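You operate a simulated robot arm through the tools that you are given. There is no shell and no other tool. Be economical: measure what you need, move in short steps, check, and stop when the job is done.

Carry out the task below with a simulated two-armed robot. There is one attempt and no reset: what you move stays moved.

Task
Pick up the grey tub with one hand, pass it to the other hand and put it on the shelf under the wall cupboard. Take the black tub and leave it on the top of the brown table. Take the short black roll and leave it on the ledge by the pump. Push the sliding cupboard door shut. Put the steel block from the top of the brown table on the shelf under the sight glass. Take the long grey block on the top of the brown table and put it away on the shelf under the long bench. Take the long cream block on the top of the brown table and put it away on the shelf under the long bench. Put the yellow jug on the top of the brown table away on the top of the steel table. Press the zero button two times. Put two of the yellow blocks from the green bench before the grey oven on the middle of the plywood table. Any order will do. Set down upright: yellow jug.

It is judged by the outcome, as a careful person would: the job done as asked, and still so three seconds after it is handed in. It fails if anything else is knocked over, pushed out of place, dropped, spilled or broken.

Robot
Two 7-joint arms with fingered hands on one trunk, on a base that drives. Base frame: it is fixed to the floor where the robot stands at the start and does not move with it; the origin is under the middle of the robot, x ahead of it, y to its left, z up; the surface under the hand at the start is at about z = 0.8. Readings come in m, rad, newtons and seconds.
The left shoulder is at the start at [0.07, 0.157, 1.214], the right one opposite. With the tool pointing down near the work surface each hand reaches from about 0.28 to 0.9 m from the robot's upright axis, wherever it stands, measured 20 degrees to its own side. Places, roughly: black tub (10x10x10 cm) [0.7, 0, 0.8]; grey tub (10x10x10 cm) [0.7, -0.2, 0.8]; ledge by the pump (17x16 cm) [0.56, -2.42, 0.56]; long cream block (16x8x4 cm) [-2.5, -2.6, 0.8]; long grey block (16x8x4 cm) [-2.6, -1.2, 0.8]; middle of the plywood table [-9.2, -5.2, 0.8]; shelf under the long bench [-9.7, 1.1, 0.2]; shelf under the sight glass (22x40 cm) [-1.88, 0.52, 0.96]; shelf under the wall cupboard (22x58 cm) [-1.9, -0.06, 0.96]; short black roll (6x6x14 cm) [0.5, -0.5, 0.9]; sliding cupboard door [-2, -0.1, 1.7]; steel block [-2.5, -0.5, 0.75]; top of the brown table [-2.7, -1.6, 0.8]; top of the steel table [-12.6, -7.9, 0.8]; yellow block [-8.75, -7.75, 0.75]; yellow jug (13x8x15 cm) [-2.9, -2.7, 0.8]; zero button [-8.9, 0.9, 0.8]. Payload 5 kg a hand.
The TCP of each hand is the grasp point between the finger pads, 0.031 m short of the fingertips. In the tool frame z runs along the fingers and y along their closing line. The gripper opens to 0.156 m. The gripper's body begins 0.088 m behind the TCP. The gripper is a hand of 4 fingers: y runs from the thumb to the fingers, the wrist lies at [0, 0, -0.249] in the tool frame, and closing takes about 1.5 s.
Orientation is that of the tool frame in the base frame, as a unit quaternion [w, x, y, z]. With the fingers straight down and closing along the base's y, the tool's x points along the base's -x, its y along +y and its z along -z.

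Tools
- The arms move only by the tool servo_tool. It takes "left_series", "right_series" or both (then of equal length, played together; a hand with none holds still); each is a list of rows, each a list of 6 numbers: the shift along the tool's x, y, z in m, then the turn, a rotation vector about the tool's x, y, z in rad. In form: [[x, y, z, wx, wy, wz], ...]. A call has 1 to 12 rows; each row shifts and turns the commanded pose from where the row before left it, along the tool's axes as they then stand. "left_gripper" and "right_gripper" are, for a hand that has rows, the finger opening in m, from 0 to 0.156, set as the call begins (left out, the last holds). Each row takes 0.2 s and may step no farther than 0.05 m and 0.15 rad from the row before; otherwise, or with a gripper value out of range, the whole call is refused. A pose out of reach is approached as far as the arm can. The call stops where the force on the tool passes 40 N (or 10 N more than at its start, if that is more) or the arm is blocked; 0.2 s more then pass. Each finger travels about 0.108 m/s and halts on what it meets, pressing with about 25 N; the grip force reading is that of the motor and also rises with nothing between the fingers. The clock runs only during rows and for 0.2 s after the last one: add rows that do not move to give the fingers time. It gives the time, the measured TCP pose, the force on the tool (base axes), the opening and the grip force at its end, in the units of the frame above (readings bear some noise), with the torque about the TCP (base axes, N m) and any sound that the robot's microphone picked up, and new pictures: "show" is both (left out), scene, wrist or none (wrist: the cameras of the hands that moved).
- Cameras (640 x 400 px; columns grow to the right, rows downward): "scene" is now at [0.127, -0.0216, 1.4513]; the picture's right is [-0.28, -0.96, -0.00], its down [-0.60, 0.17, -0.78] and it looks along [0.75, -0.21, -0.63] (base axes); focal length 250 px, centre (320, 200). "left" rides on the left gripper at [-0.072, 0.002, -0.111] in its tool frame; the picture's right is [-0.02, -1.00, 0.00], its down [0.84, -0.02, -0.54] and it looks along [0.54, -0.01, 0.84] (tool axes); focal length 234 px, centre (320, 200). "right" rides on the right gripper at [0.072, 0.002, -0.111] in its tool frame; the picture's right is [-0.02, 1.00, 0.00], its down [-0.84, -0.02, -0.54] and it looks along [-0.54, -0.01, 0.84] (tool axes); focal length 234 px, centre (320, 200). There is no depth. A picture from a camera that has moved, and an enlarged one, comes with that camera's place and axes in the base frame and with its lens. The place of the scene camera against the robot may be out by one fixed shift of up to 0.025 m in any direction.
- raise_lower(by): slides the trunk up (or, below 0, down) by that many m; the arms and the scene camera ride with it, the base frame stays. It gives what a move gives, with no picture.
- steer(legs): drives the robot by 1 to 6 legs, each [ahead, turn to the left] in m and rad, along the robot's own axes; the way and the turn of a leg run together, so that a leg with both is an arc; at most 1.5 m and 3.142 rad a leg. The arms and the cameras ride along, it lands a little off, and it stops where it bumps. It gives what a move gives, and a new picture of the scene camera.
- set_fingers(finger1, finger2, finger3, thumb_bend, hand): sets how far each is bent, from 0 (flat) to 1 (curled in); at 0.3 the hand is open as for a grip, at 0.7 the pads meet at the TCP. One left out holds its place. A second passes; each finger stops where it meets its share of the squeeze, and holds until it gets a number again. A gripper value or a shape takes the hand back. It gives what a move gives, with no picture; readings hold the bend of each and the force on the fingers (four entries, about 0 where the hand has none), thumb and palm.
- hand_shape(shape, hand): the hand has 4 fingers and takes this shape, open, in about a second: jaw (thumb against the fingers, like two jaws); tri (thumb and two fingers); tip (a fingertip pinch); poke (one finger out to press); point (the index stretched); flat (the hand flat); cup (the hand cupped); fist (a fist). The gripper value then closes the fingers along that shape, each until it touches; the sizes above hold for jaw. It gives what a move gives, with no picture.
- head_to(pan, tilt): turns the head with the scene camera to pan (to the left, within 1.501 rad either way) and tilt (down, from -0.506 to 1.204), counted from straight ahead of the robot. It gives what a move gives, and a new picture of the scene camera.
- inspect(camera, box): a new picture of the part [left, top, right, bottom] of that camera's present view, enlarged. No time passes.
- hand_in(): hands the job in; it is judged then, once.

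Go step by step. Nothing tells you exact positions but the pictures and the camera data: compare them with the known pose of the tool, close in by small moves and look again before you grip or let go. The budget is 535 turns and 360 pictures, counting those below and the enlarged ones. Unless the task says otherwise, let go and move clear before handing in.

The tools are called after "Request:" by a JSON object that holds its "api" and its "payload". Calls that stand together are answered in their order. servo_tool: Moves the arms, as the interface text tells. Its arguments: {"type":"object","properties":{"left_series":{"type":"array","items":{"type":"array","items":{"type":"number"}}},"left_gripper":{"type":"number"},"right_series":{"type":"array","items":{"type":"array","items":{"type":"number"}}},"right_gripper":{"type":"number"},"show":{"type":"string","enum":["both","scene","wrist","none"]}},"required":[]} The other tools are called the same way: raise_lower (by) slides the trunk up or down; hand_shape (shape, hand) gives the hand a shape; set_fingers (finger1, finger2, finger3, thumb_bend, hand) moves the fingers one by one; steer (legs) drives the base; head_to (pan, tilt) turns the head that bears the scene camera; inspect (camera, box) takes an enlarged picture of a part of a camera's view; hand_in () hands the job in.

At the start:

```text
t: 0.0
left_eef_pos: [0.3684, 0.0375, 1.13]
left_tcp_rot: [0.0, 0.0, 1.0, 0.0]
left_ft_force: [0.2, -0.4, 1.0]
left_moment: [-0.02, -0.02, 0.0]
left_gripper_width: 0.1558
left_grasp_force: 0.1
left_shape: jaw
left_bend: [0.3, 0.3, 0.3, 0.3]
left_finger forces: [0.0, 0.0, 0.1, 0.0, 0.0, 0.0]
right_eef_pos: [0.4931, -0.5521, 1.1101]
right_tcp_rot: [-0.001, 0.001, 1.0, 0.001]
right_ft_force: [0.2, -0.6, 0.0]
right_moment: [0.02, 0.02, 0.03]
right_gripper_width: 0.1557
right_grasp_force: 0.1
right_shape: jaw
right_bend: [0.3, 0.3, 0.3, 0.3]
right_finger forces: [0.1, 0.0, 0.0, 0.0, 0.1, 0.0]
trunk travel left (down, up): [-0.6, 0.34]
robot x, y, heading: [-0.0011, 0.0011, -0.003]
head pan, tilt: [-0.279, 0.677]
```

scene: 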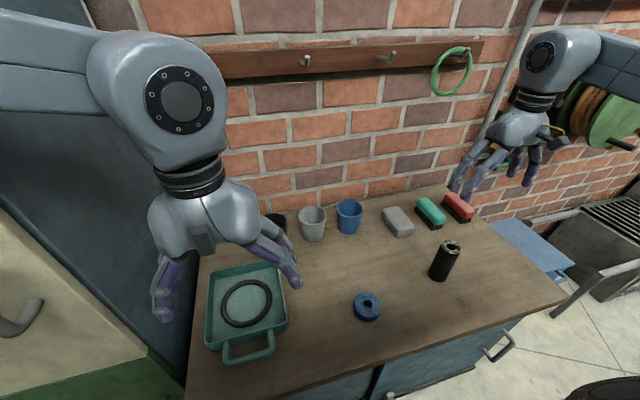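
right: 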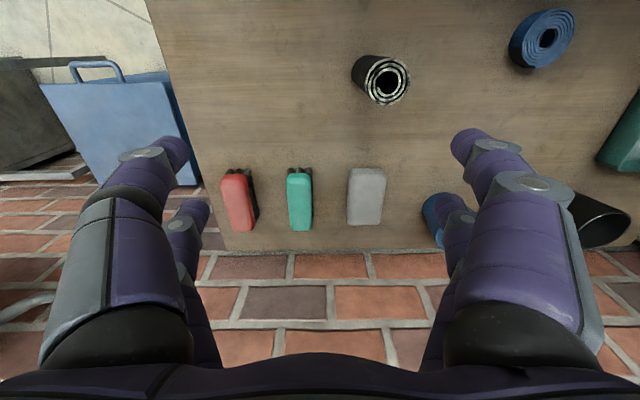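
left: 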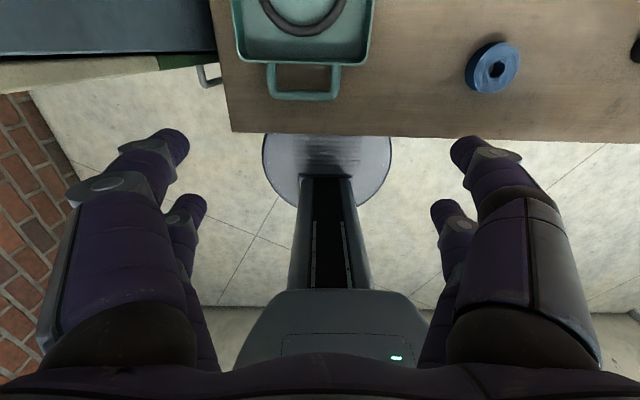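

The left arm hides the black tub. I'll move it aside to see the tubs clearly.

Request:
{"api": "servo_tool", "payload": {"left_series": [[0, 0.05, 0, 0, 0, 0], [0, 0.05, 0, 0, 0, 0], [0, 0.05, 0, 0, 0, 0], [0, 0.05, 0, 0, 0, 0], [0, 0.05, 0, 0, 0, 0], [0, 0.05, 0, 0, 0, 0]], "show": "scene"}}

Request:
{"api": "inspect", "payload": {"camera": "scene", "box": [220, 180, 480, 320]}}

```text
t: 1.2
left_eef_pos: [0.3764, 0.1718, 1.1829]
left_tcp_rot: [0.022, 0.027, 0.999, 0.041]
left_ft_force: [-54.8, 7.8, -10.4]
left_moment: [-2.59, 2.31, 4.67]
left_gripper_width: 0.1551
left_grasp_force: 0.0
left_shape: jaw
left_bend: [0.4, 0.3, 0.3, 0.3]
left_finger forces: [58.3, 0.1, 0.1, 0.0, 0.0, 0.1]
right_eef_pos: [0.4533, -0.557, 1.0988]
right_tcp_rot: [-0.006, -0.011, 1.0, 0.004]
right_ft_force: [1.5, 2.7, 0.7]
right_moment: [-0.2, 0.1, 0.03]
right_gripper_width: 0.156
right_grasp_force: 0.0
right_shape: jaw
right_bend: [0.3, 0.3, 0.3, 0.3]
right_finger forces: [0.0, 0.1, 0.1, 0.1, 0.0, 0.0]
trunk travel left (down, up): [-0.6, 0.34]
robot x, y, heading: [0.0118, -0.0012, -0.042]
head pan, tilt: [-0.279, 0.677]
stopped in row 5 (left hand): the arm was blocked; the commanded pose is now the measured one
camera scene: at [0.107, -0.1975, 1.453], right [-0.32, -0.94, -0.12], down [-0.58, 0.29, -0.76], along [0.75, -0.17, -0.64], focal length 250 px, centre (320, 200)
```

scene: 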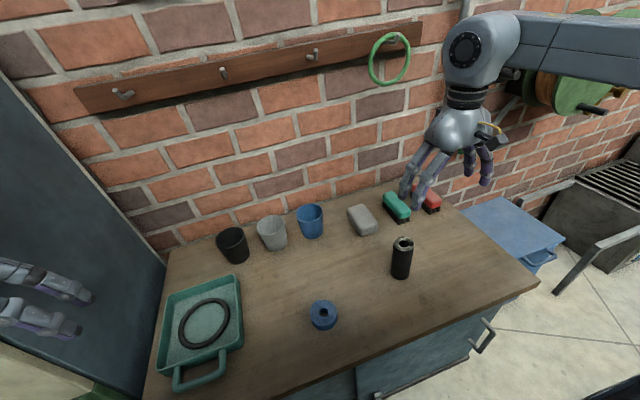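

```text
2.46 times, centred on (350, 250) of scene
camera zoom: at [0.107, -0.1975, 1.453], right [-0.32, -0.94, -0.12], down [-0.58, 0.29, -0.76], along [0.75, -0.17, -0.64], focal length 616 px, centre (246, 77)
```

zoom: 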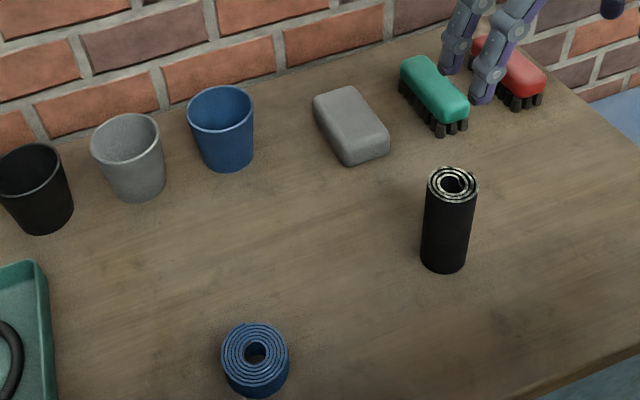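

The left hand met the tall cabinet on its left. I'll back it off at once, and check it stands as before.

Request:
{"api": "servo_tool", "payload": {"left_series": [[0, -0.04, 0, 0, 0, 0], [0, -0.04, 0, 0, 0, 0], [0, 0, 0, 0, 0, 0], [0, 0, 0, 0, 0, 0]], "show": "both"}}

```text
t: 1.5
left_eef_pos: [0.4105, 0.2103, 1.2182]
left_tcp_rot: [0.142, 0.036, 0.989, 0.027]
left_ft_force: [-114.1, -158.1, -7.4]
left_moment: [9.79, -5.73, 4.16]
left_gripper_width: 0.1272
left_grasp_force: 0.0
left_shape: jaw
left_bend: [0.7, 0.35, 0.3, 0.3]
left_finger forces: [165.6, 27.6, 0.1, 0.0, 0.0, 6.2]
right_eef_pos: [0.4599, -0.4213, 1.1107]
right_tcp_rot: [-0.025, -0.033, 0.999, -0.002]
right_ft_force: [-0.3, 0.0, -2.2]
right_moment: [0.01, 0.04, -0.03]
right_gripper_width: 0.156
right_grasp_force: 0.0
right_shape: jaw
right_bend: [0.3, 0.3, 0.3, 0.3]
right_finger forces: [0.0, 0.1, 0.1, 0.0, 0.1, 0.1]
trunk travel left (down, up): [-0.6, 0.34]
robot x, y, heading: [0.0231, -0.0023, -0.087]
head pan, tilt: [-0.279, 0.677]
stopped in row 1 (left hand): the force on the tool passed its limit at 135 N (the readings are from after the stop); the commanded pose is now the measured one
camera scene: at [0.1177, -0.1695, 1.4542], right [-0.36, -0.93, -0.1], down [-0.57, 0.3, -0.77], along [0.74, -0.22, -0.64], focal length 250 px, centre (320, 200)
camera left: at [0.4487, 0.2004, 1.3446], right [-0.04, -1.0, -0.06], down [-0.96, 0.02, 0.29], along [-0.29, 0.07, -0.96], focal length 234 px, centre (320, 200)
```

scene: 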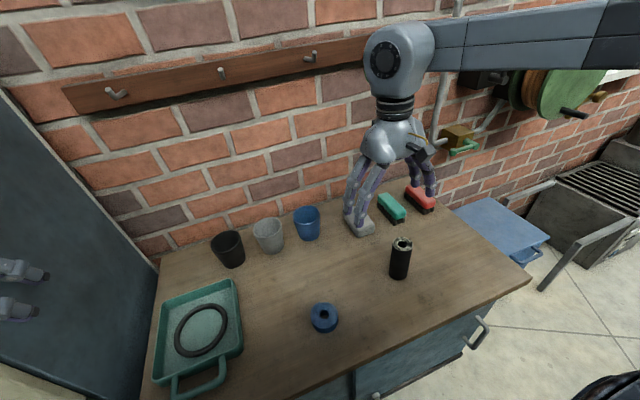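
left: 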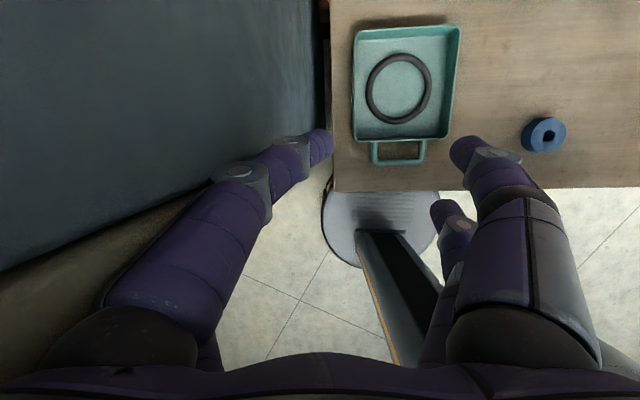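

The robot is leaning back onto that finger, so I'll keep drawing the left hand back and right until it is free.

Request:
{"api": "servo_tool", "payload": {"left_series": [[0.03, -0.04, 0, 0, 0, 0], [0.03, -0.04, 0, 0, 0, 0], [0.03, -0.04, 0, 0, 0, 0], [0, 0, 0, 0, 0, 0]], "show": "none"}}

```text
t: 1.8
left_eef_pos: [0.4058, 0.2079, 1.2215]
left_tcp_rot: [0.181, 0.046, 0.982, 0.017]
left_ft_force: [-84.3, -128.8, -44.2]
left_moment: [3.97, -0.47, 5.19]
left_gripper_width: 0.1272
left_grasp_force: 0.0
left_shape: jaw
left_bend: [0.7, 0.34, 0.3, 0.3]
left_finger forces: [122.7, 56.7, 0.1, 0.0, 0.1, 0.0]
right_eef_pos: [0.4753, -0.357, 1.1212]
right_tcp_rot: [-0.028, -0.02, 0.999, 0.001]
right_ft_force: [0.6, 0.1, -1.8]
right_moment: [0.08, 0.04, 0.0]
right_gripper_width: 0.1562
right_grasp_force: 0.0
right_shape: jaw
right_bend: [0.3, 0.3, 0.3, 0.3]
right_finger forces: [0.0, 0.0, 0.0, 0.1, 0.1, 0.0]
trunk travel left (down, up): [-0.6, 0.34]
robot x, y, heading: [0.0247, -0.0039, -0.119]
head pan, tilt: [-0.279, 0.677]
stopped in row 1 (left hand): the arm was blocked; the commanded pose is now the measured one
```

Request:
{"api": "servo_tool", "payload": {"left_series": [[0.03, -0.04, 0, 0, 0, 0], [0.03, -0.04, 0, 0, 0, 0], [0.03, -0.04, 0, 0, 0, 0], [0, 0, 0, 0, 0, 0]], "show": "none"}}

```text
t: 2.2
left_eef_pos: [0.4003, 0.2189, 1.2403]
left_tcp_rot: [0.248, 0.039, 0.968, 0.026]
left_ft_force: [-64.8, -133.4, -48.6]
left_moment: [2.43, -0.72, 3.89]
left_gripper_width: 0.1273
left_grasp_force: 0.2
left_shape: jaw
left_bend: [0.7, 0.52, 0.3, 0.3]
left_finger forces: [102.1, 89.2, 0.0, 0.0, 0.0, 0.0]
right_eef_pos: [0.4696, -0.2815, 1.1449]
right_tcp_rot: [-0.034, 0.002, 0.998, 0.05]
right_ft_force: [-1.0, -1.7, 1.0]
right_moment: [0.12, -0.07, -0.02]
right_gripper_width: 0.1558
right_grasp_force: 0.1
right_shape: jaw
right_bend: [0.3, 0.3, 0.3, 0.3]
right_finger forces: [0.0, 0.0, 0.1, 0.1, 0.0, 0.1]
trunk travel left (down, up): [-0.6, 0.34]
robot x, y, heading: [0.0243, -0.0023, -0.133]
head pan, tilt: [-0.279, 0.677]
stopped in row 1 (left hand): the arm was blocked; the commanded pose is now the measured one
```

Not free yet. I'll look before moving any more.

Request:
{"api": "head_to", "payload": {"pan": 0.6, "tilt": 0.6}}

```text
t: 3.4
left_eef_pos: [0.3987, 0.2198, 1.2416]
left_tcp_rot: [0.255, 0.043, 0.965, 0.03]
left_ft_force: [-73.8, -142.2, -32.4]
left_moment: [4.17, -1.85, 3.42]
left_gripper_width: 0.1273
left_grasp_force: 0.1
left_shape: jaw
left_bend: [0.7, 0.53, 0.3, 0.3]
left_finger forces: [109.2, 55.5, 0.0, 0.0, 0.1, 0.0]
right_eef_pos: [0.4683, -0.2784, 1.1455]
right_tcp_rot: [-0.035, 0.003, 0.998, 0.055]
right_ft_force: [-0.4, 0.8, -0.3]
right_moment: [-0.01, -0.01, 0.0]
right_gripper_width: 0.1561
right_grasp_force: 0.1
right_shape: jaw
right_bend: [0.3, 0.3, 0.3, 0.3]
right_finger forces: [0.0, 0.0, 0.0, 0.0, 0.0, 0.0]
trunk travel left (down, up): [-0.6, 0.34]
robot x, y, heading: [0.027, -0.0062, -0.139]
head pan, tilt: [0.6, 0.6]
camera scene: at [0.1137, -0.1489, 1.4673], right [0.45, -0.89, -0.1], down [-0.48, -0.15, -0.86], along [0.75, 0.44, -0.5], focal length 250 px, centre (320, 200)
```

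scene: 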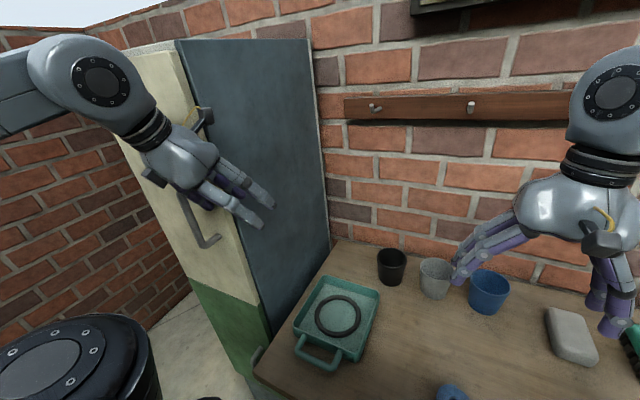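

Only the left fingers press on the cabinet side. I'll curl them and pull inward.

Request:
{"api": "servo_tool", "payload": {"left_series": [[0, -0.05, -0.03, 0, 0, 0], [0, -0.05, 0, 0, 0, 0], [0, -0.05, 0, 0, 0, 0], [0, -0.05, 0, 0, 0, 0], [0, 0, 0, 0, 0, 0], [0, 0, 0, 0, 0, 0]], "left_gripper": 0.03, "show": "none"}}

```text
refused: row 1 steps farther than a row can; nothing moved
```

Request:
{"api": "servo_tool", "payload": {"left_series": [[0, -0.045, -0.015, 0, 0, 0], [0, -0.048, 0, 0, 0, 0], [0, -0.048, 0, 0, 0, 0], [0, -0.048, 0, 0, 0, 0], [0, 0, 0, 0, 0, 0], [0, 0, 0, 0, 0, 0]], "left_gripper": 0.03, "show": "none"}}

```text
t: 3.7
left_eef_pos: [0.3893, 0.3268, 1.3022]
left_tcp_rot: [0.349, -0.034, 0.935, 0.05]
left_ft_force: [-23.8, -64.0, -3.2]
left_moment: [1.16, -1.12, -1.04]
left_gripper_width: 0.0769
left_grasp_force: 0.1
left_shape: jaw
left_bend: [0.85, 0.74, 0.72, 0.59]
left_finger forces: [45.1, 0.0, 5.8, 0.1, 51.4, 0.1]
right_eef_pos: [0.4922, -0.2302, 1.2004]
right_tcp_rot: [-0.037, 0.087, 0.986, 0.141]
right_ft_force: [-4.0, -1.5, 0.6]
right_moment: [0.05, -0.26, -0.08]
right_gripper_width: 0.156
right_grasp_force: 0.1
right_shape: jaw
right_bend: [0.3, 0.3, 0.3, 0.3]
right_finger forces: [0.0, 0.0, 0.0, 0.1, 0.0, 0.0]
trunk travel left (down, up): [-0.6, 0.34]
robot x, y, heading: [0.0212, -0.0047, -0.131]
head pan, tilt: [0.6, 0.6]
stopped in row 1 (left hand): the arm was blocked; the commanded pose is now the measured one
```

Request:
{"api": "servo_tool", "payload": {"left_series": [[0, -0.048, 0, 0, 0, 0], [0, -0.048, 0, 0, 0, 0], [0, -0.048, 0, 0, 0, 0], [0, -0.048, 0, 0, 0, 0], [0, 0, 0, 0, 0, 0], [0, 0, 0, 0, 0, 0]], "left_gripper": 0.03, "show": "both"}}

```text
t: 4.0
left_eef_pos: [0.3728, 0.5015, 1.2683]
left_tcp_rot: [0.38, -0.09, 0.92, 0.029]
left_ft_force: [-44.4, -19.4, 9.7]
left_moment: [-0.63, -0.64, -5.6]
left_gripper_width: 0.0915
left_grasp_force: 13.2
left_shape: jaw
left_bend: [0.73, 0.75, 0.39, 0.2]
left_finger forces: [0.0, 0.0, 0.0, 0.0, 42.8, 0.0]
right_eef_pos: [0.5333, -0.1014, 1.2287]
right_tcp_rot: [-0.047, 0.145, 0.974, 0.166]
right_ft_force: [0.4, 1.2, -1.4]
right_moment: [-0.03, 0.05, 0.02]
right_gripper_width: 0.156
right_grasp_force: 0.2
right_shape: jaw
right_bend: [0.3, 0.3, 0.3, 0.3]
right_finger forces: [0.0, 0.0, 0.1, 0.1, 0.0, 0.1]
trunk travel left (down, up): [-0.6, 0.34]
robot x, y, heading: [-0.0023, -0.0014, -0.058]
head pan, tilt: [0.6, 0.6]
stopped in row 1 (left hand): the force on the tool passed its limit at 90 N (the readings are from after the stop); the commanded pose is now the measured one
camera scene: at [0.1029, -0.0545, 1.4658], right [0.51, -0.86, -0.05], down [-0.47, -0.23, -0.85], along [0.71, 0.46, -0.53], focal length 250 px, centre (320, 200)
camera left: at [0.3453, 0.4994, 1.3964], right [0.2, -0.98, 0.03], down [-0.96, -0.2, -0.2], along [0.21, 0.01, -0.98], focal length 234 px, centre (320, 200)
```

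scene: 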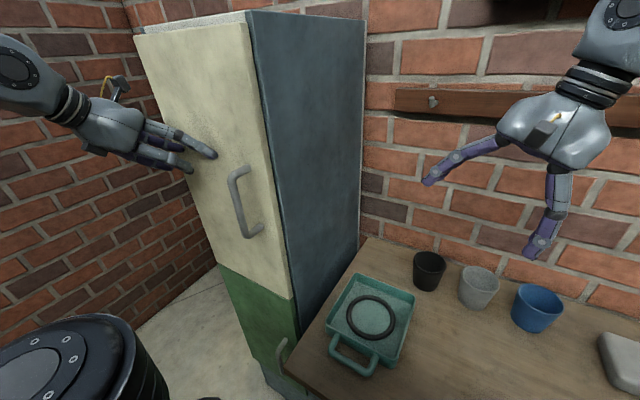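
left: 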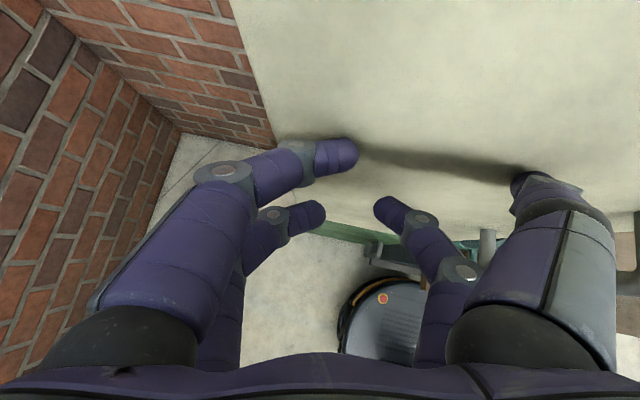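

The left hand has come free and is now in front of the cream door. I'll pull it straight back toward the robot.

Request:
{"api": "servo_tool", "payload": {"left_series": [[0.025, 0, -0.025, 0, 0, 0], [0.025, 0, -0.025, 0, 0, 0], [0.025, 0, -0.025, 0, 0, 0], [0, 0, 0, 0, 0, 0], [0, 0, 0, 0, 0, 0]], "show": "none"}}

```text
t: 4.3
left_eef_pos: [0.387, 0.6352, 1.1778]
left_tcp_rot: [0.349, -0.089, 0.932, -0.049]
left_ft_force: [-66.6, -25.4, -0.6]
left_moment: [0.73, -1.06, -7.82]
left_gripper_width: 0.0774
left_grasp_force: 24.7
left_shape: jaw
left_bend: [0.72, 0.75, 0.76, 0.32]
left_finger forces: [0.0, 0.1, 0.0, 0.0, 65.2, 0.1]
right_eef_pos: [0.5197, 0.0521, 1.2068]
right_tcp_rot: [-0.041, 0.122, 0.989, 0.07]
right_ft_force: [-3.6, 7.6, -4.0]
right_moment: [-0.75, -0.32, 0.1]
right_gripper_width: 0.1558
right_grasp_force: 0.0
right_shape: jaw
right_bend: [0.3, 0.3, 0.3, 0.3]
right_finger forces: [0.0, 0.1, 0.1, 0.1, 0.0, 0.0]
trunk travel left (down, up): [-0.6, 0.34]
robot x, y, heading: [0.0005, -0.0055, -0.061]
head pan, tilt: [0.6, 0.6]
stopped in row 1 (left hand): the force on the tool passed its limit at 82 N (the readings are from after the stop); the commanded pose is now the measured one
```

Request:
{"api": "servo_tool", "payload": {"left_series": [[0.03, 0, -0.03, 0, 0, 0], [0.03, 0, -0.03, 0, 0, 0], [0.03, 0, -0.03, 0, 0, 0], [0, 0, 0, 0, 0, 0], [0, 0, 0, 0, 0, 0]], "show": "scene"}}

```text
t: 4.7
left_eef_pos: [0.3454, 0.4474, 1.249]
left_tcp_rot: [0.361, -0.064, 0.93, 0.032]
left_ft_force: [3.6, -4.7, 1.8]
left_moment: [0.29, 0.3, 0.29]
left_gripper_width: 0.0667
left_grasp_force: 25.7
left_shape: jaw
left_bend: [0.72, 0.75, 0.76, 0.39]
left_finger forces: [0.1, 0.0, 0.0, 0.0, 0.1, 0.1]
right_eef_pos: [0.517, -0.1381, 1.1884]
right_tcp_rot: [-0.055, 0.126, 0.978, 0.154]
right_ft_force: [3.3, 2.8, -4.5]
right_moment: [0.06, 0.43, 0.1]
right_gripper_width: 0.1561
right_grasp_force: 0.0
right_shape: jaw
right_bend: [0.3, 0.3, 0.3, 0.3]
right_finger forces: [0.0, 0.0, 0.1, 0.1, 0.0, 0.1]
trunk travel left (down, up): [-0.6, 0.34]
robot x, y, heading: [-0.0013, -0.003, -0.078]
head pan, tilt: [0.6, 0.6]
stopped in row 2 (right hand): the arm was blocked; the commanded pose is now the measured one
camera scene: at [0.1202, 0.0111, 1.4581], right [0.51, -0.86, -0.02], down [-0.49, -0.27, -0.83], along [0.71, 0.43, -0.56], focal length 250 px, centre (320, 200)
```

scene: 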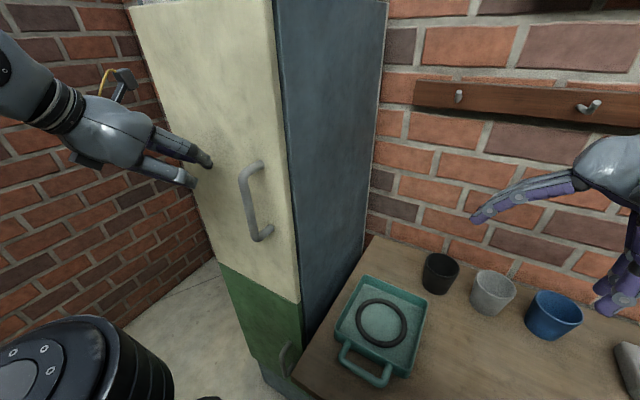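

The left hand is clear now and nothing on the table has moved. I'll let the robot settle.

Request:
{"api": "servo_tool", "payload": {"left_series": [[0, 0, 0, 0, 0, 0], [0, 0, 0, 0, 0, 0], [0, 0, 0, 0, 0, 0], [0, 0, 0, 0, 0, 0], [0, 0, 0, 0, 0, 0], [0, 0, 0, 0, 0, 0]], "right_series": [[0, 0, 0, 0, 0, 0], [0, 0, 0, 0, 0, 0], [0, 0, 0, 0, 0, 0], [0, 0, 0, 0, 0, 0], [0, 0, 0, 0, 0, 0], [0, 0, 0, 0, 0, 0]], "show": "none"}}

```text
t: 5.9
left_eef_pos: [0.3385, 0.3911, 1.2635]
left_tcp_rot: [0.362, -0.054, 0.929, 0.053]
left_ft_force: [2.2, -1.7, 0.5]
left_moment: [0.11, 0.25, 0.11]
left_gripper_width: 0.0664
left_grasp_force: 24.8
left_shape: jaw
left_bend: [0.72, 0.75, 0.76, 0.39]
left_finger forces: [0.1, 0.1, 0.1, 0.0, 0.0, 0.0]
right_eef_pos: [0.5107, -0.1911, 1.1842]
right_tcp_rot: [-0.051, 0.126, 0.975, 0.174]
right_ft_force: [0.9, -0.7, -1.5]
right_moment: [0.08, 0.18, 0.01]
right_gripper_width: 0.1557
right_grasp_force: 0.2
right_shape: jaw
right_bend: [0.3, 0.3, 0.3, 0.3]
right_finger forces: [0.0, 0.0, 0.0, 0.0, 0.0, 0.0]
trunk travel left (down, up): [-0.6, 0.34]
robot x, y, heading: [-0.0001, -0.0043, -0.075]
head pan, tilt: [0.6, 0.6]
stopped in row 5 (right hand): the arm was blocked; the commanded pose is now the measured one
```

Now I'll square both hands (fingers down), pulling the left one clear of the cabinet first.

Request:
{"api": "servo_tool", "payload": {"left_series": [[0.021, -0.029, -0.022, 0, 0, 0], [0.021, -0.029, -0.022, 0, 0, 0], [0.021, -0.029, -0.022, 0, 0, 0], [0, 0, 0, 0, 0, 0], [0, 0, 0, 0, 0, 0]], "show": "none"}}

Request:
{"api": "servo_tool", "payload": {"left_series": [[0, 0, 0, 0.018, 0.124, 0.018], [0, 0, 0, 0.018, 0.124, 0.018], [0, 0, 0, 0.018, 0.124, 0.018], [0, 0, 0, 0.018, 0.124, 0.018], [0, 0, 0, 0.018, 0.124, 0.018], [0, 0, 0, 0.018, 0.124, 0.018], [0, 0, 0, 0, 0, 0], [0, 0, 0, 0, 0, 0]], "right_series": [[0, 0, 0, 0.088, -0.026, -0.064], [0, 0, 0, 0.088, -0.026, -0.064], [0, 0, 0, 0.088, -0.026, -0.064], [0, 0, 0, 0.088, -0.026, -0.064], [0, 0, 0, 0, 0, 0], [0, 0, 0, 0, 0, 0], [0, 0, 0, 0, 0, 0], [0, 0, 0, 0, 0, 0]], "left_gripper": 0.156, "show": "none"}}

Request:
{"api": "head_to", "payload": {"pan": 0.0, "tilt": 0.7}}

```text
t: 6.5
left_eef_pos: [0.3147, 0.4914, 1.2054]
left_tcp_rot: [0.354, -0.069, 0.933, -0.011]
left_ft_force: [-0.9, -0.3, -0.8]
left_moment: [0.04, -0.02, 0.07]
left_gripper_width: 0.0665
left_grasp_force: 24.6
left_shape: jaw
left_bend: [0.72, 0.75, 0.76, 0.4]
left_finger forces: [0.0, 0.0, 0.0, 0.0, 0.1, 0.1]
left hand out of reach, approached as far as the arm can: row 2
right_eef_pos: [0.5208, -0.0261, 1.1862]
right_tcp_rot: [-0.048, 0.121, 0.986, 0.104]
right_ft_force: [-0.4, 1.4, -1.6]
right_moment: [-0.11, -0.07, 0.04]
right_gripper_width: 0.1561
right_grasp_force: 0.0
right_shape: jaw
right_bend: [0.3, 0.3, 0.3, 0.3]
right_finger forces: [0.0, 0.0, 0.0, 0.0, 0.0, 0.0]
trunk travel left (down, up): [-0.6, 0.34]
robot x, y, heading: [-0.0004, -0.0004, -0.067]
head pan, tilt: [0.6, 0.6]
stopped in row 2 (left hand): the arm was blocked; the commanded pose is now the measured one
```

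```text
t: 7.2
left_eef_pos: [0.3008, 0.3351, 1.2487]
left_tcp_rot: [0.246, -0.025, 0.968, 0.036]
left_ft_force: [-0.7, 1.6, -1.3]
left_moment: [-0.06, -0.05, -0.05]
left_gripper_width: 0.1559
left_grasp_force: 0.0
left_shape: jaw
left_bend: [0.3, 0.3, 0.3, 0.3]
left_finger forces: [0.1, 0.0, 0.1, 0.0, 0.0, 0.1]
right_eef_pos: [0.5069, -0.1818, 1.1755]
right_tcp_rot: [-0.029, 0.065, 0.993, 0.091]
right_ft_force: [2.1, -1.1, 0.3]
right_moment: [0.11, 0.12, -0.02]
right_gripper_width: 0.1557
right_grasp_force: 0.1
right_shape: jaw
right_bend: [0.3, 0.3, 0.3, 0.3]
right_finger forces: [0.0, 0.0, 0.0, 0.0, 0.0, 0.1]
trunk travel left (down, up): [-0.6, 0.34]
robot x, y, heading: [-0.0027, -0.0076, -0.067]
head pan, tilt: [0.6, 0.6]
stopped in row 3 (right hand): the arm was blocked; the commanded pose is now the measured one
```

```text
t: 8.2
left_eef_pos: [0.2995, 0.3502, 1.2421]
left_tcp_rot: [0.247, -0.027, 0.968, 0.03]
left_ft_force: [0.4, -0.8, 0.7]
left_moment: [0.12, 0.08, 0.0]
left_gripper_width: 0.1562
left_grasp_force: 0.1
left_shape: jaw
left_bend: [0.3, 0.3, 0.3, 0.3]
left_finger forces: [0.0, 0.0, 0.0, 0.0, 0.0, 0.0]
right_eef_pos: [0.5076, -0.1664, 1.1752]
right_tcp_rot: [-0.028, 0.064, 0.994, 0.085]
right_ft_force: [1.2, -2.2, -0.8]
right_moment: [0.2, 0.08, -0.04]
right_gripper_width: 0.156
right_grasp_force: 0.1
right_shape: jaw
right_bend: [0.3, 0.3, 0.3, 0.3]
right_finger forces: [0.0, 0.0, 0.1, 0.1, 0.0, 0.1]
trunk travel left (down, up): [-0.6, 0.34]
robot x, y, heading: [-0.0047, -0.0021, -0.069]
head pan, tilt: [0.0, 0.7]
camera scene: at [0.1271, -0.0358, 1.4492], right [-0.07, -1.0, -0.02], down [-0.64, 0.06, -0.76], along [0.76, -0.04, -0.64], focal length 250 px, centre (320, 200)
```

scene: 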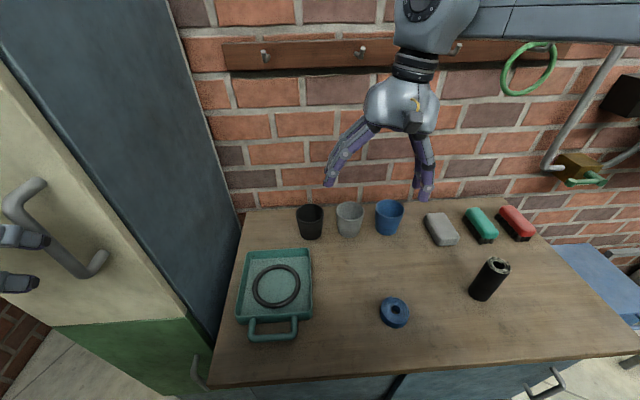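

Settled; the tubs stand at about x 0.72, y −0.03 (black), −0.16 (grey), −0.31 (blue). I'll turn the right hand a quarter turn so that it closes fore and aft, clear of the neighbours.

Request:
{"api": "servo_tool", "payload": {"right_series": [[0, 0, 0, 0.085, -0.028, -0.064], [0, 0, 0, 0.085, -0.028, -0.064], [0, 0, 0, 0, 0, 0.15], [0, 0, 0, 0, 0, 0.15], [0, 0, 0, 0, 0, 0.15], [0, 0, 0, 0, 0, 0.15], [0, 0, 0, 0, 0, 0.15], [0, 0, 0, 0, 0, 0.15], [0, 0, 0, 0, 0, 0.15], [0, 0, 0, 0, 0, 0.15], [0, 0, 0, 0, 0, 0.15], [0, 0, 0, 0, 0, 0.15]], "show": "scene"}}

```text
t: 10.8
left_eef_pos: [0.3022, 0.3897, 1.232]
left_tcp_rot: [0.246, -0.036, 0.968, 0.014]
left_ft_force: [0.1, 0.0, -0.4]
left_moment: [-0.02, -0.02, -0.01]
left_gripper_width: 0.156
left_grasp_force: 0.0
left_shape: jaw
left_bend: [0.3, 0.3, 0.3, 0.3]
left_finger forces: [0.1, 0.0, 0.1, 0.1, 0.0, 0.0]
right_eef_pos: [0.503, -0.3997, 1.1981]
right_tcp_rot: [0.004, 0.666, 0.746, -0.002]
right_ft_force: [0.4, -0.7, -0.2]
right_moment: [0.03, 0.0, -0.01]
right_gripper_width: 0.1561
right_grasp_force: 0.1
right_shape: jaw
right_bend: [0.3, 0.3, 0.3, 0.3]
right_finger forces: [0.1, 0.1, 0.0, 0.0, 0.0, 0.1]
right hand out of reach, approached as far as the arm can: row 8, 9, 10, 11, 12
trunk travel left (down, up): [-0.6, 0.34]
robot x, y, heading: [-0.0001, -0.0016, -0.064]
head pan, tilt: [0.0, 0.7]
camera scene: at [0.1286, -0.01, 1.4494], right [-0.07, -1.0, 0.0], down [-0.64, 0.04, -0.77], along [0.76, -0.05, -0.64], focal length 250 px, centre (320, 200)
```

scene: 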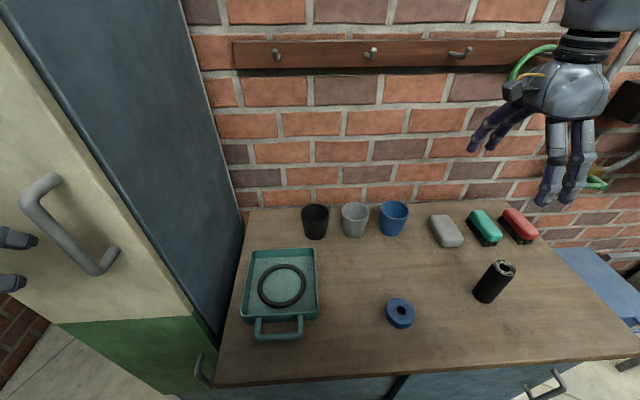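

The turn worked though the hand drifted to the right. I'll bring it over the grey tub, staying high.

Request:
{"api": "servo_tool", "payload": {"right_series": [[0.0267, 0.0308, 0.01, 0, 0, 0.01], [0.0267, 0.0308, 0.01, 0, 0, 0.01], [0.0267, 0.0308, 0.01, 0, 0, 0.01], [0.0267, 0.0308, 0.01, 0, 0, 0.01], [0.0267, 0.0308, 0.01, 0, 0, 0.01], [0.0267, 0.0308, 0.01, 0, 0, 0.01], [0.0267, 0.0308, 0.01, 0, 0, 0.01], [0.0267, 0.0308, 0.01, 0, 0, 0.01], [0, 0, 0, 0, 0, 0], [0, 0, 0, 0, 0, 0]], "show": "both"}}

```text
t: 12.9
left_eef_pos: [0.3014, 0.3899, 1.232]
left_tcp_rot: [0.246, -0.035, 0.969, 0.014]
left_ft_force: [0.5, 0.4, 0.0]
left_moment: [0.0, 0.04, 0.0]
left_gripper_width: 0.1559
left_grasp_force: 0.1
left_shape: jaw
left_bend: [0.3, 0.3, 0.3, 0.3]
left_finger forces: [0.0, 0.0, 0.0, 0.1, 0.0, 0.1]
right_eef_pos: [0.7431, -0.4487, 1.1186]
right_tcp_rot: [0.008, 0.703, 0.711, -0.01]
right_ft_force: [0.3, 0.3, 0.6]
right_moment: [-0.02, 0.01, 0.0]
right_gripper_width: 0.1559
right_grasp_force: 0.0
right_shape: jaw
right_bend: [0.3, 0.3, 0.3, 0.3]
right_finger forces: [0.1, 0.0, 0.0, 0.1, 0.0, 0.0]
right hand out of reach, approached as far as the arm can: row 1, 2, 3, 4, 5, 6, 7, 8
trunk travel left (down, up): [-0.6, 0.34]
robot x, y, heading: [-0.001, -0.0044, -0.07]
head pan, tilt: [0.0, 0.7]
camera scene: at [0.1291, -0.0101, 1.4494], right [-0.07, -1.0, 0.0], down [-0.64, 0.04, -0.76], along [0.76, -0.05, -0.64], focal length 250 px, centre (320, 200)
camera right: at [0.7436, -0.3741, 1.2274], right [1.0, -0.01, 0.0], down [-0.01, -0.82, 0.57], along [-0.01, -0.57, -0.82], focal length 234 px, centre (320, 200)
```

scene: 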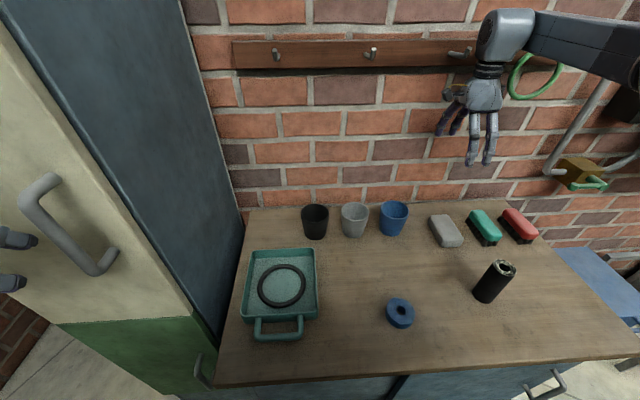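
right: 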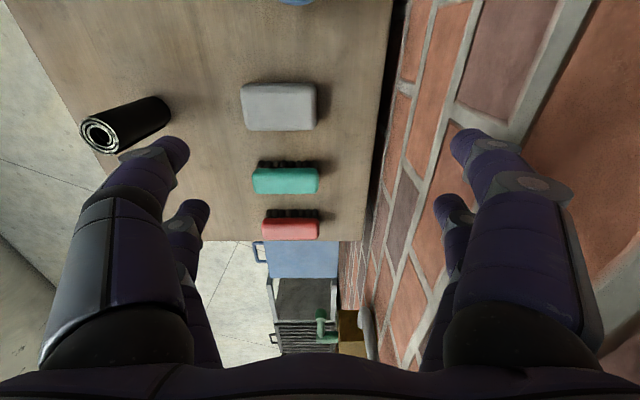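

That orientation can't reach further left. I'll turn back to about 45°, which still clears the neighbouring tubs.

Request:
{"api": "servo_tool", "payload": {"right_series": [[0, 0, 0.02, 0, 0, -0.15], [0, 0, 0.02, 0, 0, -0.15], [0, 0, 0.02, 0, 0, -0.15], [0, 0, 0.02, 0, 0, -0.15], [0, 0, 0, 0, 0, -0.15], [0, 0, 0, 0, 0, 0], [0, 0, 0, 0, 0, 0], [0, 0, 0, 0, 0, 0]], "show": "both"}}

```text
t: 14.8
left_eef_pos: [0.3023, 0.388, 1.2332]
left_tcp_rot: [0.247, -0.034, 0.968, 0.013]
left_ft_force: [-0.2, 0.3, -0.8]
left_moment: [0.03, -0.01, 0.01]
left_gripper_width: 0.1558
left_grasp_force: 0.1
left_shape: jaw
left_bend: [0.3, 0.3, 0.3, 0.3]
left_finger forces: [0.0, 0.0, 0.0, 0.1, 0.0, 0.0]
right_eef_pos: [0.7414, -0.4515, 1.0389]
right_tcp_rot: [0.007, 0.4, 0.916, -0.015]
right_ft_force: [-0.4, 0.6, 0.7]
right_moment: [0.02, -0.02, 0.03]
right_gripper_width: 0.156
right_grasp_force: 0.0
right_shape: jaw
right_bend: [0.3, 0.3, 0.3, 0.3]
right_finger forces: [0.0, 0.0, 0.0, 0.0, 0.1, 0.1]
trunk travel left (down, up): [-0.6, 0.34]
robot x, y, heading: [0.0032, -0.0031, -0.065]
head pan, tilt: [0.0, 0.7]
camera scene: at [0.129, -0.0102, 1.4494], right [-0.07, -1.0, 0.0], down [-0.64, 0.04, -0.76], along [0.76, -0.05, -0.64], focal length 250 px, centre (320, 200)
camera right: at [0.6941, -0.3943, 1.1484], right [0.75, 0.66, -0.02], down [0.56, -0.61, 0.57], along [0.36, -0.44, -0.82], focal length 234 px, centre (320, 200)
```

scene: 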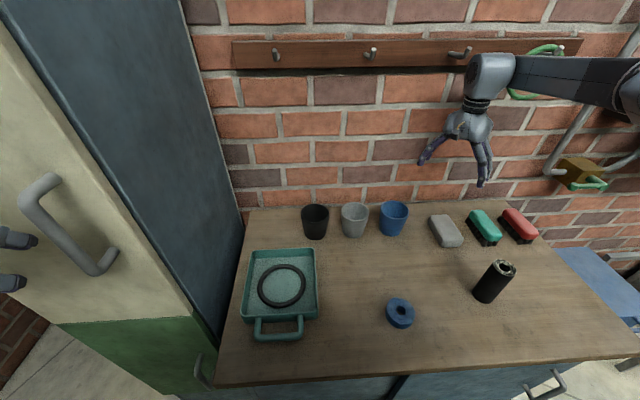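
right: 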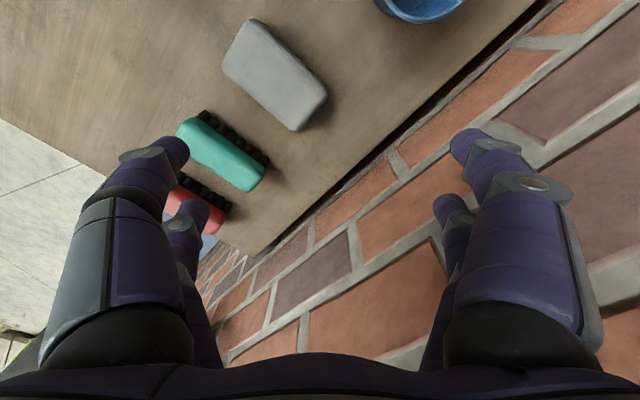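

Now across to above the grey tub.

Request:
{"api": "servo_tool", "payload": {"right_series": [[0.0376, 0.0297, 0, 0, 0, 0], [0.0376, 0.0297, 0, 0, 0, 0], [0.0376, 0.0297, 0, 0, 0, 0], [0.0376, 0.0297, 0, 0, 0, 0], [0.0376, 0.0297, 0, 0, 0, 0], [0.0376, 0.0297, 0, 0, 0, 0], [0, 0, 0, 0, 0, 0], [0, 0, 0, 0, 0, 0]], "right_gripper": 0.14, "show": "both"}}

```text
t: 16.6
left_eef_pos: [0.3018, 0.3887, 1.2328]
left_tcp_rot: [0.246, -0.035, 0.969, 0.014]
left_ft_force: [1.0, 0.2, -0.1]
left_moment: [-0.04, 0.03, 0.0]
left_gripper_width: 0.1561
left_grasp_force: 0.0
left_shape: jaw
left_bend: [0.3, 0.3, 0.3, 0.3]
left_finger forces: [0.0, 0.0, 0.0, 0.0, 0.0, 0.1]
right_eef_pos: [0.676, -0.1913, 1.0351]
right_tcp_rot: [0.009, 0.399, 0.917, -0.015]
right_ft_force: [0.1, 0.7, 0.1]
right_moment: [-0.02, 0.0, 0.0]
right_gripper_width: 0.1402
right_grasp_force: 0.1
right_shape: jaw
right_bend: [0.26, 0.26, 0.26, 0.35]
right_finger forces: [0.1, 0.0, 0.0, 0.1, 0.1, 0.0]
right hand out of reach, approached as far as the arm can: row 4, 5, 6
trunk travel left (down, up): [-0.6, 0.34]
robot x, y, heading: [-0.0018, -0.0042, -0.067]
head pan, tilt: [0.0, 0.7]
camera scene: at [0.1291, -0.0101, 1.4494], right [-0.07, -1.0, 0.0], down [-0.64, 0.04, -0.76], along [0.76, -0.05, -0.64], focal length 250 px, centre (320, 200)
camera right: at [0.6278, -0.1337, 1.1446], right [0.75, 0.66, -0.02], down [0.55, -0.61, 0.57], along [0.36, -0.43, -0.82], focal length 234 px, centre (320, 200)
```

scene: 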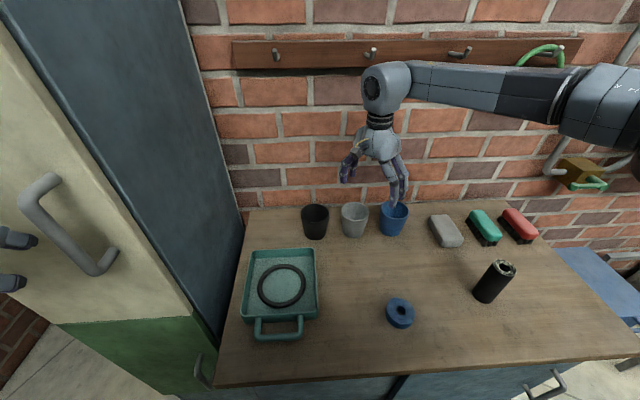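
right: 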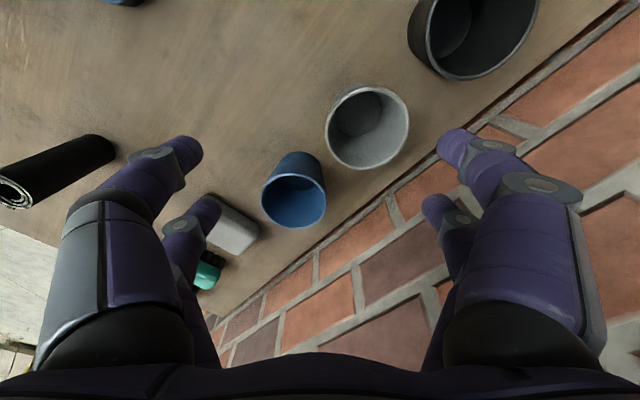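

The hand is at the edge of its reach here. I'll draw it back slightly and turn the robot a little to the left, so the tubs lie more to the right arm's side.

Request:
{"api": "servo_tool", "payload": {"right_series": [[0.03, -0.037, 0, 0, 0, 0], [0.03, -0.037, 0, 0, 0, 0], [0, 0, 0, 0, 0, 0]], "show": "none"}}

Request:
{"api": "steer", "payload": {"legs": [[0, 0.3]]}}

```text
t: 17.4
left_eef_pos: [0.3049, 0.3888, 1.2315]
left_tcp_rot: [0.245, -0.036, 0.969, 0.014]
left_ft_force: [0.3, 0.0, 0.1]
left_moment: [0.03, 0.02, 0.0]
left_gripper_width: 0.1562
left_grasp_force: 0.0
left_shape: jaw
left_bend: [0.3, 0.3, 0.3, 0.3]
left_finger forces: [0.1, 0.1, 0.0, 0.0, 0.1, 0.0]
right_eef_pos: [0.5814, -0.1991, 1.0359]
right_tcp_rot: [0.006, 0.4, 0.916, -0.016]
right_ft_force: [0.4, 0.9, 0.0]
right_moment: [-0.01, 0.05, -0.03]
right_gripper_width: 0.1402
right_grasp_force: 0.2
right_shape: jaw
right_bend: [0.26, 0.26, 0.26, 0.35]
right_finger forces: [0.0, 0.0, 0.1, 0.0, 0.0, 0.0]
trunk travel left (down, up): [-0.6, 0.34]
robot x, y, heading: [-0.0012, -0.0032, -0.065]
head pan, tilt: [0.0, 0.7]
```

```text
t: 18.7
left_eef_pos: [0.1713, 0.461, 1.2321]
left_tcp_rot: [0.242, -0.182, 0.952, 0.051]
left_ft_force: [-0.1, 0.5, -0.1]
left_moment: [0.0, -0.03, 0.01]
left_gripper_width: 0.1558
left_grasp_force: 0.0
left_shape: jaw
left_bend: [0.3, 0.3, 0.3, 0.3]
left_finger forces: [0.1, 0.0, 0.1, 0.0, 0.0, 0.0]
right_eef_pos: [0.6131, -0.0159, 1.0369]
right_tcp_rot: [0.009, 0.256, 0.967, -0.015]
right_ft_force: [0.4, 0.5, 0.6]
right_moment: [-0.01, 0.0, 0.01]
right_gripper_width: 0.14
right_grasp_force: 0.1
right_shape: jaw
right_bend: [0.26, 0.26, 0.26, 0.35]
right_finger forces: [0.0, 0.0, 0.0, 0.0, 0.1, 0.1]
trunk travel left (down, up): [-0.6, 0.34]
robot x, y, heading: [0.0018, -0.0034, 0.238]
head pan, tilt: [0.0, 0.7]
camera scene: at [0.1257, 0.0303, 1.4494], right [0.23, -0.97, 0.0], down [-0.63, -0.15, -0.76], along [0.74, 0.18, -0.64], focal length 250 px, centre (320, 200)
```

scene: 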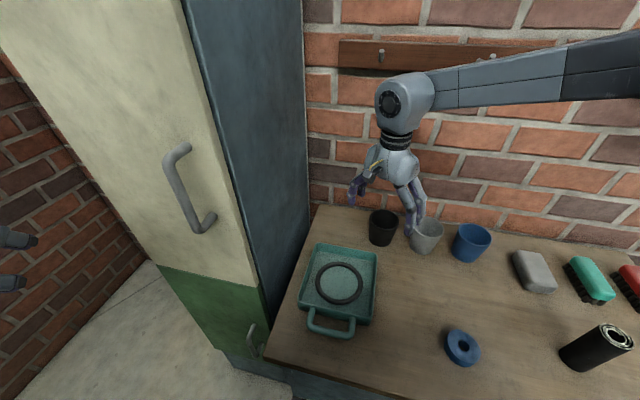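

Now over the grey tub at about (0.72, −0.168), restoring the 45° hand angle.

Request:
{"api": "servo_tool", "payload": {"right_series": [[-0.042, -0.02, 0, 0, 0, 0], [-0.042, -0.02, 0, 0, 0, 0], [-0.042, -0.02, 0, 0, 0, 0], [-0.042, -0.02, 0, 0, 0, 0], [0, 0, 0, 0, 0, 0.15], [0, 0, 0, 0, 0, 0.15], [0, 0, 0, 0, 0, 0], [0, 0, 0, 0, 0, 0]], "show": "both"}}

```text
t: 20.5
left_eef_pos: [0.1711, 0.4617, 1.2321]
left_tcp_rot: [0.241, -0.182, 0.952, 0.051]
left_ft_force: [-0.2, -0.5, 0.1]
left_moment: [-0.02, 0.02, -0.03]
left_gripper_width: 0.1562
left_grasp_force: 0.1
left_shape: jaw
left_bend: [0.3, 0.3, 0.3, 0.3]
left_finger forces: [0.0, 0.0, 0.1, 0.0, 0.0, 0.1]
right_eef_pos: [0.7181, -0.168, 1.0438]
right_tcp_rot: [0.012, 0.398, 0.917, -0.013]
right_ft_force: [0.0, -0.4, 0.1]
right_moment: [0.01, 0.0, -0.01]
right_gripper_width: 0.1401
right_grasp_force: 0.1
right_shape: jaw
right_bend: [0.26, 0.26, 0.26, 0.35]
right_finger forces: [0.0, 0.0, 0.0, 0.0, 0.0, 0.0]
trunk travel left (down, up): [-0.6, 0.34]
robot x, y, heading: [0.0031, -0.0049, 0.236]
head pan, tilt: [0.0, 0.7]
camera scene: at [0.1255, 0.0311, 1.4494], right [0.23, -0.97, 0.0], down [-0.63, -0.15, -0.76], along [0.74, 0.18, -0.64], focal length 250 px, centre (320, 200)
camera right: at [0.669, -0.1104, 1.1525], right [0.75, 0.67, -0.01], down [0.55, -0.61, 0.57], along [0.37, -0.43, -0.82], focal length 234 px, centre (320, 200)
```

scene: 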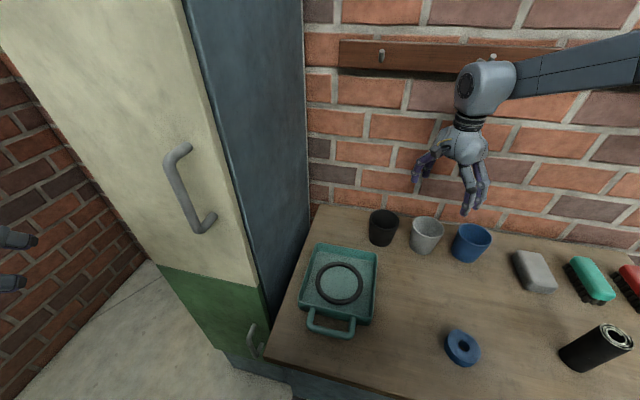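
right: 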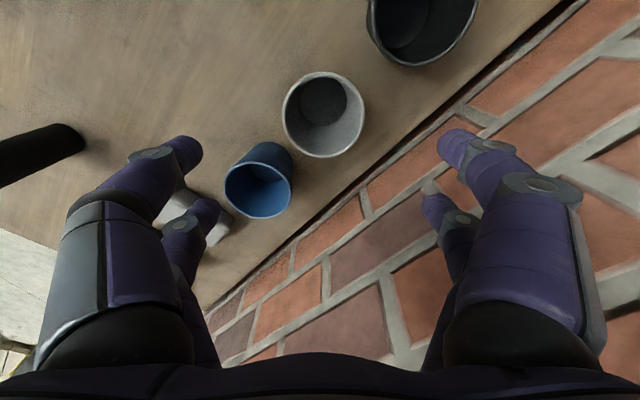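

The wrist view puts the tub rim centre at about (0.716, −0.160). I'll descend around it and close.

Request:
{"api": "servo_tool", "payload": {"right_series": [[0.0027, 0.0015, 0.043, 0, 0, 0], [0.0027, 0.0015, 0.043, 0, 0, 0], [0.0027, 0.0015, 0.043, 0, 0, 0], [0.0027, 0.0015, 0.043, 0, 0, 0], [0, 0, 0, 0, 0, 0]], "show": "both"}}

```text
t: 21.7
left_eef_pos: [0.1711, 0.4619, 1.2321]
left_tcp_rot: [0.242, -0.182, 0.952, 0.051]
left_ft_force: [-0.3, 0.5, -0.9]
left_moment: [0.05, -0.04, -0.02]
left_gripper_width: 0.156
left_grasp_force: 0.0
left_shape: jaw
left_bend: [0.3, 0.3, 0.3, 0.3]
left_finger forces: [0.0, 0.0, 0.0, 0.0, 0.0, 0.0]
right_eef_pos: [0.7157, -0.1612, 0.8707]
right_tcp_rot: [0.012, 0.397, 0.917, -0.012]
right_ft_force: [-0.5, 0.1, -0.2]
right_moment: [0.02, -0.04, 0.0]
right_gripper_width: 0.1401
right_grasp_force: 0.1
right_shape: jaw
right_bend: [0.26, 0.26, 0.26, 0.35]
right_finger forces: [0.0, 0.0, 0.0, 0.1, 0.0, 0.0]
trunk travel left (down, up): [-0.6, 0.34]
robot x, y, heading: [-0.0003, -0.0057, 0.235]
head pan, tilt: [0.0, 0.7]
camera scene: at [0.1246, 0.0308, 1.4495], right [0.23, -0.97, 0.0], down [-0.63, -0.15, -0.77], along [0.74, 0.18, -0.64], focal length 250 px, centre (320, 200)
camera right: at [0.6669, -0.1037, 0.9802], right [0.75, 0.67, -0.01], down [0.55, -0.61, 0.57], along [0.37, -0.43, -0.82], focal length 234 px, centre (320, 200)
```

scene: 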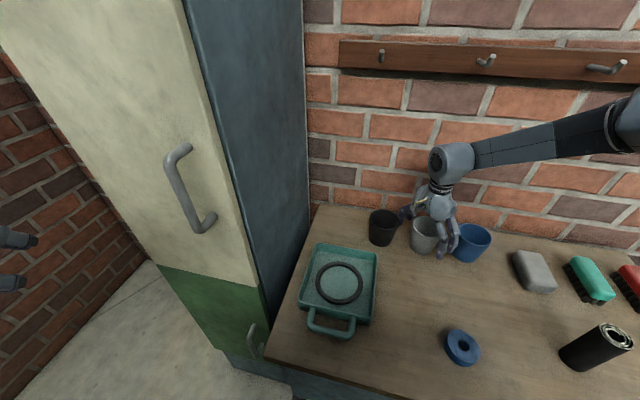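
right: 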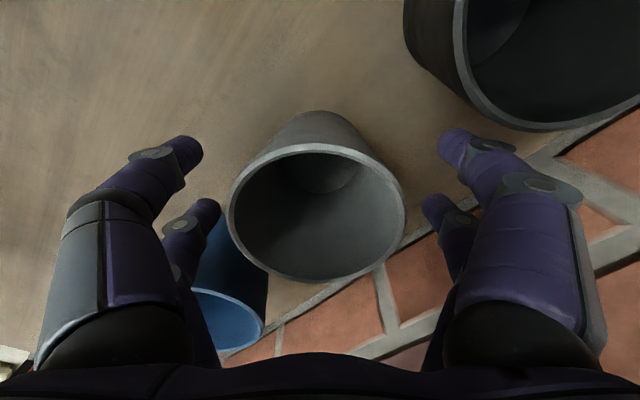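

Well centred between the fingers. Closing now, then lifting.

Request:
{"api": "servo_tool", "payload": {"right_series": [[0, 0, 0, 0, 0, 0], [0, 0, 0, 0, 0, 0], [0, 0, 0, 0, 0, 0], [0, 0, 0, 0, 0, 0], [0, 0, 0, 0, 0, 0], [0, 0, 0, 0, 0, 0], [0, 0, 0, 0, 0, 0]], "right_gripper": 0.07, "show": "wrist"}}

```text
t: 23.3
left_eef_pos: [0.172, 0.4607, 1.2322]
left_tcp_rot: [0.24, -0.181, 0.952, 0.05]
left_ft_force: [-0.4, 0.4, -0.4]
left_moment: [0.03, -0.01, 0.01]
left_gripper_width: 0.1558
left_grasp_force: 0.1
left_shape: jaw
left_bend: [0.3, 0.3, 0.3, 0.3]
left_finger forces: [0.0, 0.0, 0.0, 0.0, 0.0, 0.1]
right_eef_pos: [0.7175, -0.1608, 0.8722]
right_tcp_rot: [0.011, 0.397, 0.918, -0.013]
right_ft_force: [-0.1, 0.1, 0.5]
right_moment: [0.02, 0.03, -0.01]
right_gripper_width: 0.0707
right_grasp_force: 0.2
right_shape: jaw
right_bend: [0.73, 0.73, 0.73, 0.7]
right_finger forces: [0.1, 0.0, 0.1, 0.0, 0.1, 0.0]
trunk travel left (down, up): [-0.6, 0.34]
robot x, y, heading: [-0.0016, -0.0035, 0.234]
head pan, tilt: [0.0, 0.7]
camera right: at [0.6676, -0.1039, 0.9799], right [0.75, 0.67, -0.01], down [0.55, -0.61, 0.57], along [0.37, -0.43, -0.82], focal length 234 px, centre (320, 200)
```

right: 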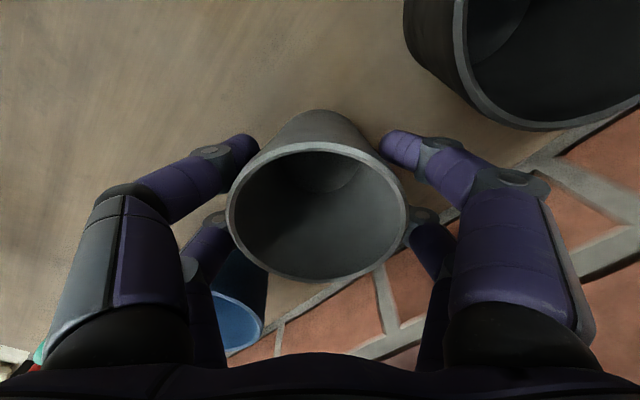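

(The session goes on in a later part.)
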